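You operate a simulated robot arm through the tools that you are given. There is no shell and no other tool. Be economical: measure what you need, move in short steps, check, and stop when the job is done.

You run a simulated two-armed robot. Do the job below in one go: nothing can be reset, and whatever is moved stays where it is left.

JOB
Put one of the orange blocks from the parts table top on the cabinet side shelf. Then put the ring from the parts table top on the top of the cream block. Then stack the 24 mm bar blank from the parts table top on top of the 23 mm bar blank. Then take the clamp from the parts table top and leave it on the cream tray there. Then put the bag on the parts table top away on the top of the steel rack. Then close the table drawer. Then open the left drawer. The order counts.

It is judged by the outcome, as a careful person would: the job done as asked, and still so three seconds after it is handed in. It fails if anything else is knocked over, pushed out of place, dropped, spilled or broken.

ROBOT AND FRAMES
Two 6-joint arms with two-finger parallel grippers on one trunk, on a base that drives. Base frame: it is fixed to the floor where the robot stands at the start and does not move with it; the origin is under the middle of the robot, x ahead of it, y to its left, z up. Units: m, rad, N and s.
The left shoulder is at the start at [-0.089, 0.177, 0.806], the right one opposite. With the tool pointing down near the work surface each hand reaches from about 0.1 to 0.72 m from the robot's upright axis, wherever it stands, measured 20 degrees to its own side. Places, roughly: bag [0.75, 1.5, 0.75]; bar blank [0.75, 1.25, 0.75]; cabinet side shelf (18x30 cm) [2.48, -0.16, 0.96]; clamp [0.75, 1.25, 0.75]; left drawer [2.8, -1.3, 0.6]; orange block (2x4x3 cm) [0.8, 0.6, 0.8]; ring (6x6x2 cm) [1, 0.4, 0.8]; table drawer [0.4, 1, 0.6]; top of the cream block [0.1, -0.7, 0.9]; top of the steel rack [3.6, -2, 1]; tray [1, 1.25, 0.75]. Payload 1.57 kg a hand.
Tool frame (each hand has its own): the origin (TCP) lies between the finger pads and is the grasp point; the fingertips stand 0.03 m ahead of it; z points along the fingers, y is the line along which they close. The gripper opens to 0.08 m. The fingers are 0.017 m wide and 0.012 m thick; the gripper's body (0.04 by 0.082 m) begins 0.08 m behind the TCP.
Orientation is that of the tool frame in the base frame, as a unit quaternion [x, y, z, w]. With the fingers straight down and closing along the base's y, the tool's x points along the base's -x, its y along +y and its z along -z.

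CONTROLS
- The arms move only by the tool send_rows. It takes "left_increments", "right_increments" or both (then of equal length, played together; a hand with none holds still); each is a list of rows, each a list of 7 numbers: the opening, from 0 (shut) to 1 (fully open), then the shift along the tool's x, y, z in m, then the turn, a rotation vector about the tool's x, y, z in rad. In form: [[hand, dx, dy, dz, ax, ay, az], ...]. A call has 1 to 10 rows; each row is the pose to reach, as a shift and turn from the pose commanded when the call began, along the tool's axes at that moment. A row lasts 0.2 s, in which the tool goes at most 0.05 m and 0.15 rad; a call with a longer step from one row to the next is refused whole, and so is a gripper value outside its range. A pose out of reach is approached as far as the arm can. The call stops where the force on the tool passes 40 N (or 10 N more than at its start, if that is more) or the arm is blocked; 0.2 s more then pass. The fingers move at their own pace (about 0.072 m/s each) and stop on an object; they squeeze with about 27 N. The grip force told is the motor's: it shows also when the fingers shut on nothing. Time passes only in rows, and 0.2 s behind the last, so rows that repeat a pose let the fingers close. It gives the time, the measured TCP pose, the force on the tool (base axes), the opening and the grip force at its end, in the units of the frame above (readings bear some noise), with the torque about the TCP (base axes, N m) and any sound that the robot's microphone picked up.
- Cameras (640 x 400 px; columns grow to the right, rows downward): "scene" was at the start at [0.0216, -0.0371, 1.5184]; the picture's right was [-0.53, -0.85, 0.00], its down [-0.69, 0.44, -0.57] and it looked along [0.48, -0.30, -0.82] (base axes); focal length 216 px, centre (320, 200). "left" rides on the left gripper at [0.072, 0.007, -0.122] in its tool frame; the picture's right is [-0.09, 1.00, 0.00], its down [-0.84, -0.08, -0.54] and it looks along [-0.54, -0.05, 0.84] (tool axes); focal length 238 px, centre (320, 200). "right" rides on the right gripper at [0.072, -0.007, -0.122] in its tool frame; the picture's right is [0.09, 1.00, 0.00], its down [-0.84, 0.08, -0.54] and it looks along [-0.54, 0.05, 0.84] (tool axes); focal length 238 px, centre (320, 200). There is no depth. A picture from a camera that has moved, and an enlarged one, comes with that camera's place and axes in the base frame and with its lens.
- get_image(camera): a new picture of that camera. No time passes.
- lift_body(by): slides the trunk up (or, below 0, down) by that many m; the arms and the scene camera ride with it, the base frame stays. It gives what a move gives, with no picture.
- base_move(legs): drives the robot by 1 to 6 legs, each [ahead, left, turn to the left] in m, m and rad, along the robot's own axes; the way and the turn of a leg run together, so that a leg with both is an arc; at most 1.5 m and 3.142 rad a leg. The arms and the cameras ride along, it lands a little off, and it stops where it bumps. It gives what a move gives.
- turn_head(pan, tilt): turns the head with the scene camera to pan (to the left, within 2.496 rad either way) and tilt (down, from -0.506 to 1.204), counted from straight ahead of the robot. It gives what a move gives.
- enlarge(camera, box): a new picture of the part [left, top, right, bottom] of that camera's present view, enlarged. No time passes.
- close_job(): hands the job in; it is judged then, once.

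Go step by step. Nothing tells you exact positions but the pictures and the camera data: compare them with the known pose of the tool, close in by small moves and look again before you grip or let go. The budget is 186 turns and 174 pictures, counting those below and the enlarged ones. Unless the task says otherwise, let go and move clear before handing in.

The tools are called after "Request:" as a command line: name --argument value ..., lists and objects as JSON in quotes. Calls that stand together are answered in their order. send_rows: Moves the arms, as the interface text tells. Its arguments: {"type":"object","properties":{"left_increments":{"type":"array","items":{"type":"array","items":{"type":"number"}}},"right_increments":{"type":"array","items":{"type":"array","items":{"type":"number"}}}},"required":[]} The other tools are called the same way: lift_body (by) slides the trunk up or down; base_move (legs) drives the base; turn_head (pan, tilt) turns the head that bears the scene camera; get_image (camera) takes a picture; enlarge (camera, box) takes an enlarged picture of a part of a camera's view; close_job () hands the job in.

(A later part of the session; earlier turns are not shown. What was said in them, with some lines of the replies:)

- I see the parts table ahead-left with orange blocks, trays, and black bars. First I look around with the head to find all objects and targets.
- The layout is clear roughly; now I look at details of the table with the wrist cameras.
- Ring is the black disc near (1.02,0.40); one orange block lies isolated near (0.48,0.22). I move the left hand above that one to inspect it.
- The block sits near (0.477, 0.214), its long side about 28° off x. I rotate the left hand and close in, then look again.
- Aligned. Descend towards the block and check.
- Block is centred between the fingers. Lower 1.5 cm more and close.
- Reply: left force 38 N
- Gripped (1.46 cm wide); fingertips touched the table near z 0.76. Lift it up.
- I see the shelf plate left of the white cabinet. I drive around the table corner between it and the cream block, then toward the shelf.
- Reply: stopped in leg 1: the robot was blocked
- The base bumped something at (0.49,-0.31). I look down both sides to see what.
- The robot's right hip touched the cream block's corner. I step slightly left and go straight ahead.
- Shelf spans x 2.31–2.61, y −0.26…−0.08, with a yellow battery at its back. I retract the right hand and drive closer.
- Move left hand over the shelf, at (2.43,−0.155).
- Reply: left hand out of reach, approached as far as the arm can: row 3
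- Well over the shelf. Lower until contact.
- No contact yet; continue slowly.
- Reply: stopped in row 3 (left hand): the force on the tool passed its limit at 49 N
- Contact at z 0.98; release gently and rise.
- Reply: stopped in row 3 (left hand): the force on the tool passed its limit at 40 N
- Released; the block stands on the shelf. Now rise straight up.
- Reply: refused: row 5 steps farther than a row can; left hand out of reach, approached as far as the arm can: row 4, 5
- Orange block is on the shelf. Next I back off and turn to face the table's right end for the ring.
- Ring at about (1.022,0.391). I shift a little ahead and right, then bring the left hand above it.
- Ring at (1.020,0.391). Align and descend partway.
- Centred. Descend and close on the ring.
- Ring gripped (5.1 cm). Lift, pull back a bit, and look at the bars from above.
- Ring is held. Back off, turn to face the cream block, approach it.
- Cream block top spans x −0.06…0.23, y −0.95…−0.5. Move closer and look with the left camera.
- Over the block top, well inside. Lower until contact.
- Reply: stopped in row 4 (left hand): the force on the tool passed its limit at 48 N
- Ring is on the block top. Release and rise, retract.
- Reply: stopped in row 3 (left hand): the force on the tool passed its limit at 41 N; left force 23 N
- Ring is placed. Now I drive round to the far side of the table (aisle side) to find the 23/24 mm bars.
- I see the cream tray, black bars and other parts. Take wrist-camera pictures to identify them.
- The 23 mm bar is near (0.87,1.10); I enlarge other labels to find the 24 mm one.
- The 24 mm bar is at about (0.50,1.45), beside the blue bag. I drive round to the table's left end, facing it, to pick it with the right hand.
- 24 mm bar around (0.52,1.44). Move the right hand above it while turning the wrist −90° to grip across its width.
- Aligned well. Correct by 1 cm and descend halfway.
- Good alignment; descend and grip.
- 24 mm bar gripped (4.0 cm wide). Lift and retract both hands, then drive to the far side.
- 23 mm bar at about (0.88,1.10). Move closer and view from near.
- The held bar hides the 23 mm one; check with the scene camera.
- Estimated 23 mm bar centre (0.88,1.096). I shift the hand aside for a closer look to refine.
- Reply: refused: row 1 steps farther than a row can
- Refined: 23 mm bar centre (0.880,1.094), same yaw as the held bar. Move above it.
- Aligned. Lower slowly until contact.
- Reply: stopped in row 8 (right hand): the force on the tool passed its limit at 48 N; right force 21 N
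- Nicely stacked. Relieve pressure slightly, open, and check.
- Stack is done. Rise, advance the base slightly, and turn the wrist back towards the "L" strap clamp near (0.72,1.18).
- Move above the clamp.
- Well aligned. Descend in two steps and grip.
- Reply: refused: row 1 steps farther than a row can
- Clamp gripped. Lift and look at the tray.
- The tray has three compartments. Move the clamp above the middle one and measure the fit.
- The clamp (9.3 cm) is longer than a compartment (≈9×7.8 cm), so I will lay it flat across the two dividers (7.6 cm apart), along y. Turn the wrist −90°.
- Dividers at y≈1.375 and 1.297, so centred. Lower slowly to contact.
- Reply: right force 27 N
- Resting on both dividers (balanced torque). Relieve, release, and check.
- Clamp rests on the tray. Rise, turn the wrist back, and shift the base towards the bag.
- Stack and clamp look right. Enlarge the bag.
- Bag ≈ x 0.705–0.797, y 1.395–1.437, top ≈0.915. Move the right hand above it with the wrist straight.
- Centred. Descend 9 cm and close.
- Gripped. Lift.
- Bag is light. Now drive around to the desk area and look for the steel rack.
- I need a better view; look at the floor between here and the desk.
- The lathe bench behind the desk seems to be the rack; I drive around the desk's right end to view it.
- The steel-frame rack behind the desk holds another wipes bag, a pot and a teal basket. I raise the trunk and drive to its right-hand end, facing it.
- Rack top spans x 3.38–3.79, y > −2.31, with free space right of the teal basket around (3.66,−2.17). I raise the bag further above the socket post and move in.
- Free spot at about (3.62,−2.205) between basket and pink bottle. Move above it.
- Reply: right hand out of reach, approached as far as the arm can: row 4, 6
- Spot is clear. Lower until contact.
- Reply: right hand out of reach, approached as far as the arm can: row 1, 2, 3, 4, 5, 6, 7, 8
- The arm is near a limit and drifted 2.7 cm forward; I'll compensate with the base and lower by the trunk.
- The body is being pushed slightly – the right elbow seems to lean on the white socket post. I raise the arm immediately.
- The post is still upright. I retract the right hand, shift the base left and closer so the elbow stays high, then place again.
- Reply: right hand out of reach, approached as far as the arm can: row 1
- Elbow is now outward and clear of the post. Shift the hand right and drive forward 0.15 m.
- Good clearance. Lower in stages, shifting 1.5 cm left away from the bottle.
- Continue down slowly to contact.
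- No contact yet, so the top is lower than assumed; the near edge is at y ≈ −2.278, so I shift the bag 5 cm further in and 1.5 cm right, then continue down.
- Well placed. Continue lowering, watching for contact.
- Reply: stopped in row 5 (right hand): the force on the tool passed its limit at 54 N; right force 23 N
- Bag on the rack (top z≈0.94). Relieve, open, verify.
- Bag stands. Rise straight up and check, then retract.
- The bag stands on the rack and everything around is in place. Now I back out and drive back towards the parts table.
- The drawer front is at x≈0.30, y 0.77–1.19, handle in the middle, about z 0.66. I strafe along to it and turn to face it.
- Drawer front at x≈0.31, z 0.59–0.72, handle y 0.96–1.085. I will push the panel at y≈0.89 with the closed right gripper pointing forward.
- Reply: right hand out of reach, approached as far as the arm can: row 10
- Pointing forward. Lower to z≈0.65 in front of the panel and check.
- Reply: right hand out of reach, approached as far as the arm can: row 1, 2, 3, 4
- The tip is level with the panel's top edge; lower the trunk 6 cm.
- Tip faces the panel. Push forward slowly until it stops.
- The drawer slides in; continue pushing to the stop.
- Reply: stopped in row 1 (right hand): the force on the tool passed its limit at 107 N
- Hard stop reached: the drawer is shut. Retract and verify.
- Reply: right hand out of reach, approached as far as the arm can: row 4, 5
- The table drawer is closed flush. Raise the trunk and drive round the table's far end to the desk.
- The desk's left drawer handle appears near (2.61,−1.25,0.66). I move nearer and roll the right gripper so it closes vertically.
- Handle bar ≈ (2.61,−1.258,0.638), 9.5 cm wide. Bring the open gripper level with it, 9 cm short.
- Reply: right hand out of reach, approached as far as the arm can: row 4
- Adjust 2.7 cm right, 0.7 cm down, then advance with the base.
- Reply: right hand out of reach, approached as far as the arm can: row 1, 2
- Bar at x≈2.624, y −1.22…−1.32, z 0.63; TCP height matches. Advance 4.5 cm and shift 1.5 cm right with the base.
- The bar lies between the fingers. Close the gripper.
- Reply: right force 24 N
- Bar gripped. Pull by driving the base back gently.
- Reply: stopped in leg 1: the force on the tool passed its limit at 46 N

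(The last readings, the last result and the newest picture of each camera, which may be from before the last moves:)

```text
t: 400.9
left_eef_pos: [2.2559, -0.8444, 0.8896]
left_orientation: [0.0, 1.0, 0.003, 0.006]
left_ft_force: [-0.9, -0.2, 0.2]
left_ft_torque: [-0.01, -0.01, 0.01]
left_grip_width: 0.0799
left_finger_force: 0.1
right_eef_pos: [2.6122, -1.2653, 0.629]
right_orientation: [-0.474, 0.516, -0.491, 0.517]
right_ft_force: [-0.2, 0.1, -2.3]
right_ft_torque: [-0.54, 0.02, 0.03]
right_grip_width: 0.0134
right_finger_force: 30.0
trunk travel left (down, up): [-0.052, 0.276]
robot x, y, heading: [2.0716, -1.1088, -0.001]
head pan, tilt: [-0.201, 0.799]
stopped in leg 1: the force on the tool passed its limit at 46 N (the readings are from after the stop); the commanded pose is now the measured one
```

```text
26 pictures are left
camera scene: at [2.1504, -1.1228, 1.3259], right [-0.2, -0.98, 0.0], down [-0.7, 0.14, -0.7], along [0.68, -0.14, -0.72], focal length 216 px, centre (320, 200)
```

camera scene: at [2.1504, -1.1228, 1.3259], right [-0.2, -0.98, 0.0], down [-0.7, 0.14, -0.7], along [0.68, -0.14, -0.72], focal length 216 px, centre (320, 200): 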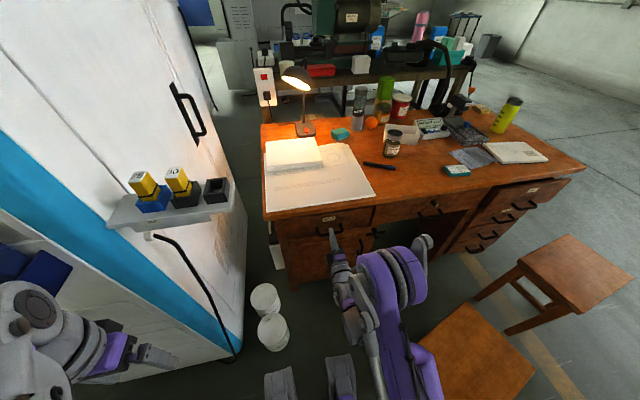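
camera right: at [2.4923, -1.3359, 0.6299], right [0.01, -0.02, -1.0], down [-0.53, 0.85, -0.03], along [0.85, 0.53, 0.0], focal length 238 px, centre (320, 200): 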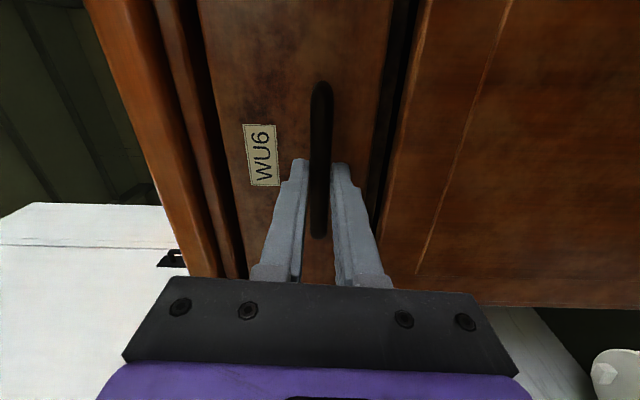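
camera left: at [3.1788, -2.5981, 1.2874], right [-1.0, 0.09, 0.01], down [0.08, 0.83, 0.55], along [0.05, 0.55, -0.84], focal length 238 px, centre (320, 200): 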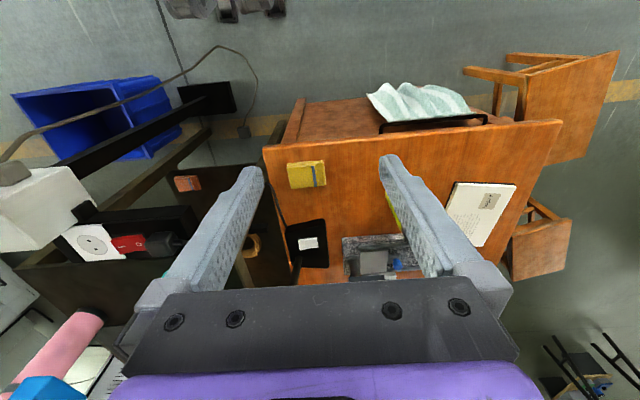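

The pull stopped on the force limit; now try with the arm in small steps.

Request:
send_rows --right_increments '[[0, 0, 0, -0.005, 0, 0, 0], [0, 0, 0, -0.01, 0, 0, 0], [0, 0, 0, -0.016, 0, 0, 0], [0, 0, 0, -0.023, 0, 0, 0], [0, 0, 0, -0.03, 0, 0, 0], [0, 0, 0, -0.04, 0, 0, 0], [0, 0, 0, -0.05, 0, 0, 0], [0, 0, 0, -0.06, 0, 0, 0]]'

Request:
get_image --camera "right"

```text
t: 401.9
left_eef_pos: [2.2562, -0.8447, 0.8896]
left_orientation: [0.001, 1.0, 0.003, 0.004]
left_ft_force: [0.2, -0.2, 0.4]
left_ft_torque: [0.03, 0.02, 0.02]
left_grip_width: 0.08
left_finger_force: 0.0
right_eef_pos: [2.5957, -1.2658, 0.6295]
right_orientation: [-0.478, 0.521, -0.487, 0.512]
right_ft_force: [-0.1, -2.6, -21.6]
right_ft_torque: [-0.59, 0.36, -0.16]
right_grip_width: 0.0138
right_finger_force: 29.8
right hand out of reach, approached as far as the arm can: row 4, 5
trunk travel left (down, up): [-0.052, 0.276]
robot x, y, heading: [2.0758, -1.1059, 0.002]
head pan, tilt: [-0.201, 0.799]
stopped in row 5 (right hand): the force on the tool passed its limit at 47 N (the readings are from after the stop); the commanded pose is now the measured one
```

```text
25 pictures are left
camera right: at [2.4746, -1.3359, 0.6318], right [0.0, -0.02, -1.0], down [-0.53, 0.85, -0.02], along [0.85, 0.53, -0.01], focal length 238 px, centre (320, 200)
```

right: 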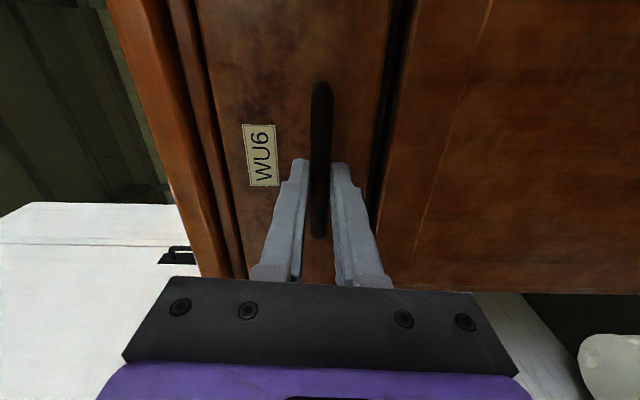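

The drawer moves; the arm itself can't retract further, so pull with small base legs.

Request:
base_move --legs '[[-0.02, 0, 0], [-0.02, 0, 0], [-0.02, 0, 0], [-0.02, 0, 0], [-0.02, 0, 0]]'

```text
t: 402.9
left_eef_pos: [2.2335, -0.8447, 0.8895]
left_orientation: [0.001, 1.0, 0.003, 0.005]
left_ft_force: [-0.2, -0.4, -1.1]
left_ft_torque: [0.02, 0.0, 0.03]
left_grip_width: 0.0801
left_finger_force: 0.1
right_eef_pos: [2.5741, -1.2651, 0.6303]
right_orientation: [-0.478, 0.521, -0.487, 0.512]
right_ft_force: [1.3, -0.9, 1.6]
right_ft_torque: [-0.53, -0.01, 0.12]
right_grip_width: 0.0135
right_finger_force: 30.2
trunk travel left (down, up): [-0.052, 0.276]
robot x, y, heading: [2.0504, -1.1045, -0.005]
head pan, tilt: [-0.201, 0.799]
stopped in leg 1: the force on the tool passed its limit at 42 N (the readings are from after the stop); the commanded pose is now the measured one
```

Progress of 2 cm per pull; repeat several small pulls.

Request:
base_move --legs '[[-0.03, 0, 0]]'

Request:
base_move --legs '[[-0.03, 0, 0]]'

Request:
base_move --legs '[[-0.03, 0, 0]]'

Request:
get_image --camera "scene"

```text
t: 403.8
left_eef_pos: [2.2032, -0.845, 0.8905]
left_orientation: [0.001, 1.0, 0.003, 0.005]
left_ft_force: [-1.2, -0.2, 0.3]
left_ft_torque: [-0.05, -0.02, 0.02]
left_grip_width: 0.08
left_finger_force: 0.0
right_eef_pos: [2.5436, -1.2644, 0.6298]
right_orientation: [-0.477, 0.521, -0.488, 0.513]
right_ft_force: [-0.3, 1.2, 1.4]
right_ft_torque: [-0.53, -0.05, -0.24]
right_grip_width: 0.0141
right_finger_force: 31.0
trunk travel left (down, up): [-0.052, 0.276]
robot x, y, heading: [2.0155, -1.1066, -0.006]
head pan, tilt: [-0.201, 0.799]
```

```text
t: 404.6
left_eef_pos: [2.1729, -0.8454, 0.8907]
left_orientation: [0.001, 1.0, 0.003, 0.005]
left_ft_force: [0.1, 0.0, -0.9]
left_ft_torque: [0.03, 0.0, -0.01]
left_grip_width: 0.0801
left_finger_force: 0.0
right_eef_pos: [2.5136, -1.2643, 0.629]
right_orientation: [-0.478, 0.521, -0.488, 0.512]
right_ft_force: [-0.9, -1.2, 1.6]
right_ft_torque: [-0.53, -0.07, -0.19]
right_grip_width: 0.0137
right_finger_force: 30.3
trunk travel left (down, up): [-0.052, 0.276]
robot x, y, heading: [1.9928, -1.1096, -0.001]
head pan, tilt: [-0.201, 0.799]
```

```text
t: 405.4
left_eef_pos: [2.1423, -0.8456, 0.8898]
left_orientation: [0.0, 1.0, 0.004, 0.006]
left_ft_force: [0.1, 0.2, -0.9]
left_ft_torque: [0.01, 0.01, -0.01]
left_grip_width: 0.08
left_finger_force: 0.0
right_eef_pos: [2.4822, -1.2654, 0.6298]
right_orientation: [-0.478, 0.521, -0.487, 0.512]
right_ft_force: [-1.3, -0.9, 1.5]
right_ft_torque: [-0.5, -0.04, -0.2]
right_grip_width: 0.0135
right_finger_force: 30.1
trunk travel left (down, up): [-0.052, 0.276]
robot x, y, heading: [1.9546, -1.1047, -0.001]
head pan, tilt: [-0.201, 0.799]
```

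```text
24 pictures are left
camera scene: at [2.0366, -1.1226, 1.3259], right [-0.2, -0.98, 0.0], down [-0.7, 0.15, -0.7], along [0.68, -0.14, -0.72], focal length 216 px, centre (320, 200)
```

scene: 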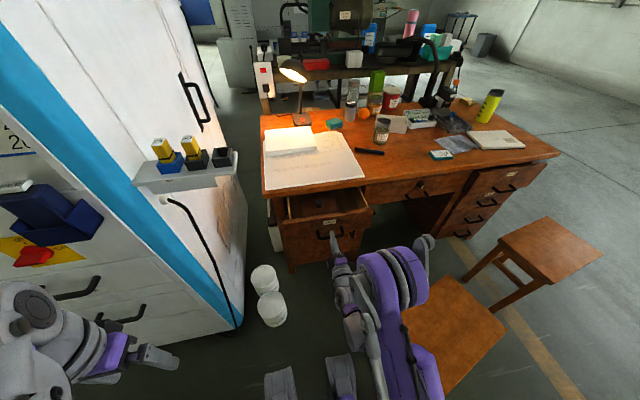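

Drawer open about 13 cm. Pull further.

Request:
base_move --legs '[[-0.03, 0, 0]]'

Request:
base_move --legs '[[-0.03, 0, 0]]'

Request:
base_move --legs '[[-0.03, 0, 0]]'

Request:
base_move --legs '[[-0.03, 0, 0]]'

Request:
get_image --camera "scene"

```text
t: 406.3
left_eef_pos: [2.1132, -0.8449, 0.8899]
left_orientation: [0.001, 1.0, 0.004, 0.005]
left_ft_force: [0.6, 0.3, 0.8]
left_ft_torque: [-0.01, 0.02, -0.05]
left_grip_width: 0.0801
left_finger_force: 0.0
right_eef_pos: [2.453, -1.2655, 0.6304]
right_orientation: [-0.478, 0.522, -0.488, 0.512]
right_ft_force: [-0.5, 1.0, 2.4]
right_ft_torque: [-0.54, -0.07, -0.21]
right_grip_width: 0.0137
right_finger_force: 30.5
trunk travel left (down, up): [-0.052, 0.276]
robot x, y, heading: [1.9329, -1.105, -0.006]
head pan, tilt: [-0.201, 0.799]
```

```text
t: 407.1
left_eef_pos: [2.0832, -0.8455, 0.8884]
left_orientation: [0.001, 1.0, 0.004, 0.005]
left_ft_force: [0.1, -0.2, 0.4]
left_ft_torque: [0.01, 0.01, 0.01]
left_grip_width: 0.0799
left_finger_force: 0.1
right_eef_pos: [2.4229, -1.2646, 0.6305]
right_orientation: [-0.477, 0.522, -0.488, 0.512]
right_ft_force: [-1.5, 2.3, 0.6]
right_ft_torque: [-0.52, -0.07, -0.14]
right_grip_width: 0.0136
right_finger_force: 30.1
trunk travel left (down, up): [-0.052, 0.276]
robot x, y, heading: [1.9, -1.1028, -0.002]
head pan, tilt: [-0.201, 0.799]
```

```text
t: 407.9
left_eef_pos: [2.0537, -0.8447, 0.8903]
left_orientation: [0.001, 1.0, 0.003, 0.005]
left_ft_force: [0.8, 0.3, 1.1]
left_ft_torque: [0.01, -0.01, 0.03]
left_grip_width: 0.0798
left_finger_force: 0.0
right_eef_pos: [2.3929, -1.2655, 0.6301]
right_orientation: [-0.477, 0.521, -0.487, 0.513]
right_ft_force: [-0.4, 1.0, 2.5]
right_ft_torque: [-0.56, -0.04, -0.19]
right_grip_width: 0.0136
right_finger_force: 30.0
trunk travel left (down, up): [-0.052, 0.276]
robot x, y, heading: [1.8683, -1.1079, -0.005]
head pan, tilt: [-0.201, 0.799]
```

```text
t: 408.8
left_eef_pos: [2.0228, -0.8441, 0.89]
left_orientation: [0.001, 1.0, 0.004, 0.005]
left_ft_force: [0.3, -0.4, -0.9]
left_ft_torque: [-0.02, -0.02, -0.01]
left_grip_width: 0.08
left_finger_force: 0.0
right_eef_pos: [2.3616, -1.2654, 0.6298]
right_orientation: [-0.477, 0.521, -0.489, 0.512]
right_ft_force: [-0.7, -2.2, 2.7]
right_ft_torque: [-0.55, -0.07, -0.27]
right_grip_width: 0.0138
right_finger_force: 30.5
trunk travel left (down, up): [-0.052, 0.276]
robot x, y, heading: [1.84, -1.1069, -0.003]
head pan, tilt: [-0.201, 0.799]
```

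```text
23 pictures are left
camera scene: at [1.9167, -1.1222, 1.3259], right [-0.2, -0.98, 0.0], down [-0.7, 0.15, -0.7], along [0.68, -0.14, -0.72], focal length 216 px, centre (320, 200)
```

scene: 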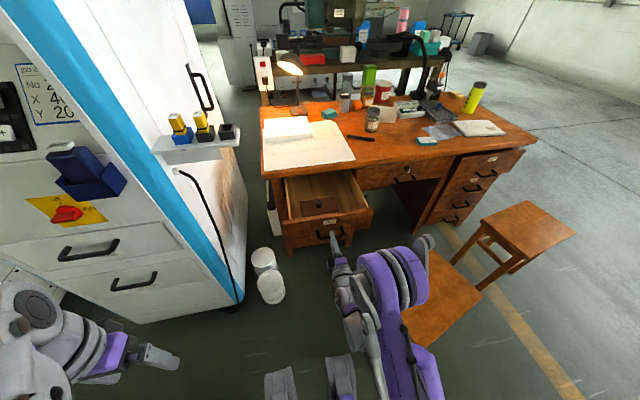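

Open 25 cm. Two more small pulls towards its end, then release.

Request:
base_move --legs '[[-0.03, 0, 0]]'

Request:
base_move --legs '[[-0.02, 0, 0]]'

Request:
send_rows --right_increments '[[0.5, 0, 0, 0, 0, 0, 0], [1, 0, 0, 0, 0, 0, 0], [1, 0, 0, 0, 0, 0, 0], [1, 0, 0, 0, 0, 0, 0]]'

Request:
get_image --camera "right"

```text
t: 409.6
left_eef_pos: [1.9925, -0.8446, 0.8899]
left_orientation: [0.002, 1.0, 0.003, 0.005]
left_ft_force: [0.8, 0.5, 0.1]
left_ft_torque: [-0.02, 0.01, -0.03]
left_grip_width: 0.0798
left_finger_force: 0.0
right_eef_pos: [2.3338, -1.2654, 0.629]
right_orientation: [-0.477, 0.521, -0.488, 0.512]
right_ft_force: [-1.4, 0.0, 1.9]
right_ft_torque: [-0.51, -0.05, -0.19]
right_grip_width: 0.0136
right_finger_force: 29.9
trunk travel left (down, up): [-0.052, 0.276]
robot x, y, heading: [1.805, -1.1094, -0.004]
head pan, tilt: [-0.201, 0.799]
```

```text
t: 410.4
left_eef_pos: [1.9725, -0.8446, 0.8898]
left_orientation: [0.001, 1.0, 0.003, 0.006]
left_ft_force: [1.1, -0.1, -0.4]
left_ft_torque: [-0.02, -0.02, -0.04]
left_grip_width: 0.0799
left_finger_force: 0.0
right_eef_pos: [2.3132, -1.2661, 0.6297]
right_orientation: [-0.477, 0.522, -0.488, 0.511]
right_ft_force: [-2.0, -0.7, 2.6]
right_ft_torque: [-0.53, -0.08, -0.1]
right_grip_width: 0.0135
right_finger_force: 30.5
trunk travel left (down, up): [-0.052, 0.276]
robot x, y, heading: [1.7911, -1.107, -0.013]
head pan, tilt: [-0.201, 0.799]
```

```text
t: 411.4
left_eef_pos: [1.9732, -0.8444, 0.8888]
left_orientation: [0.001, 1.0, 0.004, 0.006]
left_ft_force: [0.3, -0.5, 0.3]
left_ft_torque: [0.02, 0.02, -0.03]
left_grip_width: 0.08
left_finger_force: 0.0
right_eef_pos: [2.313, -1.2648, 0.6299]
right_orientation: [-0.477, 0.522, -0.488, 0.512]
right_ft_force: [0.4, -0.2, -0.6]
right_ft_torque: [0.01, 0.01, -0.02]
right_grip_width: 0.0801
right_finger_force: 0.1
trunk travel left (down, up): [-0.052, 0.276]
robot x, y, heading: [1.7871, -1.1086, -0.007]
head pan, tilt: [-0.201, 0.799]
```

```text
22 pictures are left
camera right: at [2.1912, -1.3357, 0.6319], right [0.0, -0.02, -1.0], down [-0.52, 0.85, -0.02], along [0.85, 0.52, -0.01], focal length 238 px, centre (320, 200)
```

right: 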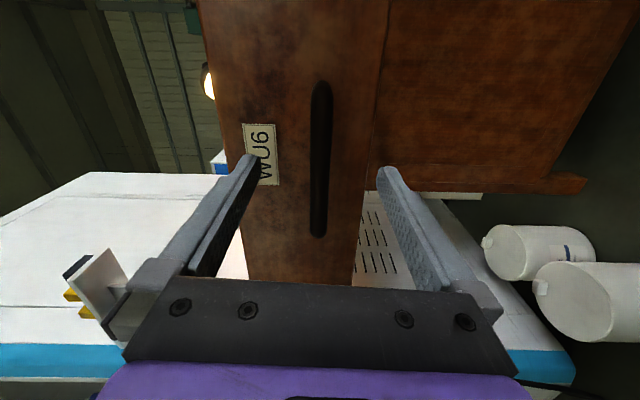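

Released. Back the base straight away from the handle and verify.

Request:
base_move --legs '[[-0.25, 0, 0]]'

Request:
turn_head --pan -0.3 --tilt 0.55

Request:
get_image --camera "scene"

Request:
turn_head --pan 0.9 --tilt 0.35

Request:
get_image --camera "scene"

```text
t: 413.2
left_eef_pos: [1.7222, -0.8442, 0.8889]
left_orientation: [0.002, 1.0, 0.004, 0.005]
left_ft_force: [0.5, 0.8, -0.4]
left_ft_torque: [0.0, 0.01, 0.01]
left_grip_width: 0.0801
left_finger_force: 0.0
right_eef_pos: [2.0608, -1.2661, 0.6308]
right_orientation: [-0.477, 0.522, -0.489, 0.511]
right_ft_force: [0.6, 0.4, 1.1]
right_ft_torque: [-0.02, 0.01, 0.01]
right_grip_width: 0.0798
right_finger_force: 0.1
trunk travel left (down, up): [-0.052, 0.276]
robot x, y, heading: [1.5409, -1.1047, -0.006]
head pan, tilt: [-0.201, 0.799]
```

```text
t: 414.0
left_eef_pos: [1.7218, -0.8429, 0.8895]
left_orientation: [0.001, 1.0, 0.003, 0.005]
left_ft_force: [0.1, -0.5, 0.8]
left_ft_torque: [-0.01, -0.01, -0.03]
left_grip_width: 0.0797
left_finger_force: 0.2
right_eef_pos: [2.0613, -1.2635, 0.6303]
right_orientation: [-0.477, 0.522, -0.488, 0.512]
right_ft_force: [-0.2, 0.1, 0.1]
right_ft_torque: [0.01, 0.01, 0.01]
right_grip_width: 0.0802
right_finger_force: 0.1
trunk travel left (down, up): [-0.052, 0.276]
robot x, y, heading: [1.5387, -1.1034, -0.002]
head pan, tilt: [-0.3, 0.55]
```

```text
21 pictures are left
camera scene: at [1.6226, -1.1312, 1.3473], right [-0.3, -0.95, 0.0], down [-0.5, 0.16, -0.85], along [0.81, -0.26, -0.52], focal length 216 px, centre (320, 200)
```

scene: 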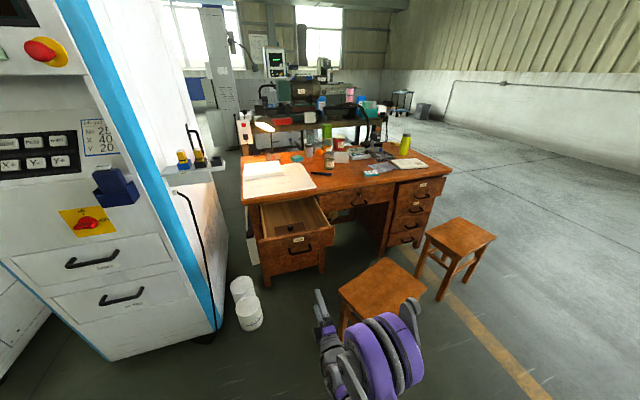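

```text
t: 415.4
left_eef_pos: [1.7222, -0.8427, 0.8889]
left_orientation: [0.002, 1.0, 0.003, 0.004]
left_ft_force: [0.1, -0.3, -0.2]
left_ft_torque: [-0.03, 0.01, -0.02]
left_grip_width: 0.08
left_finger_force: 0.1
right_eef_pos: [2.0622, -1.2644, 0.6284]
right_orientation: [-0.477, 0.521, -0.489, 0.511]
right_ft_force: [-0.7, -0.9, 0.4]
right_ft_torque: [-0.01, 0.0, 0.04]
right_grip_width: 0.0801
right_finger_force: 0.1
trunk travel left (down, up): [-0.052, 0.276]
robot x, y, heading: [1.538, -1.1077, -0.009]
head pan, tilt: [0.901, 0.351]
```

```text
20 pictures are left
camera scene: at [1.5953, -1.0316, 1.3656], right [0.78, -0.63, 0.0], down [-0.22, -0.27, -0.94], along [0.59, 0.73, -0.34], focal length 216 px, centre (320, 200)
```

scene: 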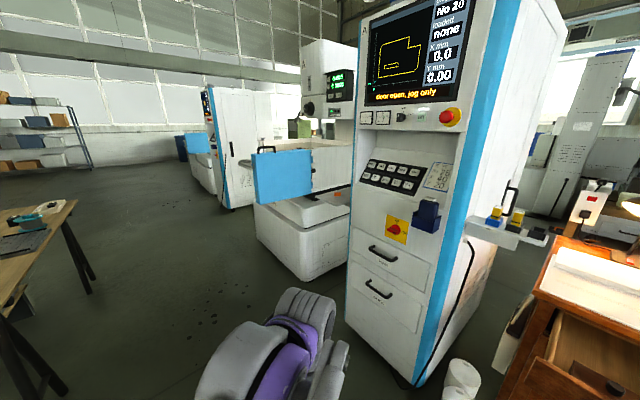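

The left drawer stands open about 30 cm, the hands are clear, and the earlier placements looked right when I last checked them. I hand the job in.

Request:
close_job

```text
The job is handed in.
```

I did all seven steps in the order you gave, and the job is handed in. I checked each placement in pictures after I did it, but did not look at all of them again at the end.

- **Orange block:** it stands on the cabinet side shelf, in front of the yellow battery that was already there.
- **Ring:** it lies on top of the cream block.
- **Bar blanks:** the 24 mm bar sits squarely on the 23 mm bar.
- **Clamp:** I took the slotted bar marked "L" to be the clamp. At about 9 cm it was too long for a compartment of the cream tray, so it lies flat across the tray's two dividers.
- **Bag:** I took the blue WIPES pack to be the bag. It stands on the rack behind the desk, between the teal basket and the pink bottle.
- **Table drawer:** it is pushed in to its stop.
- **Left drawer:** it is open about 30 cm.

**Two light contacts on the way:**
- The robot's side touched the corner of the cream block early on.
- The right elbow seemed to lean briefly on the white socket post by the rack. I lifted it off, and the post was still upright.

I saw nothing knocked over or moved in either case.
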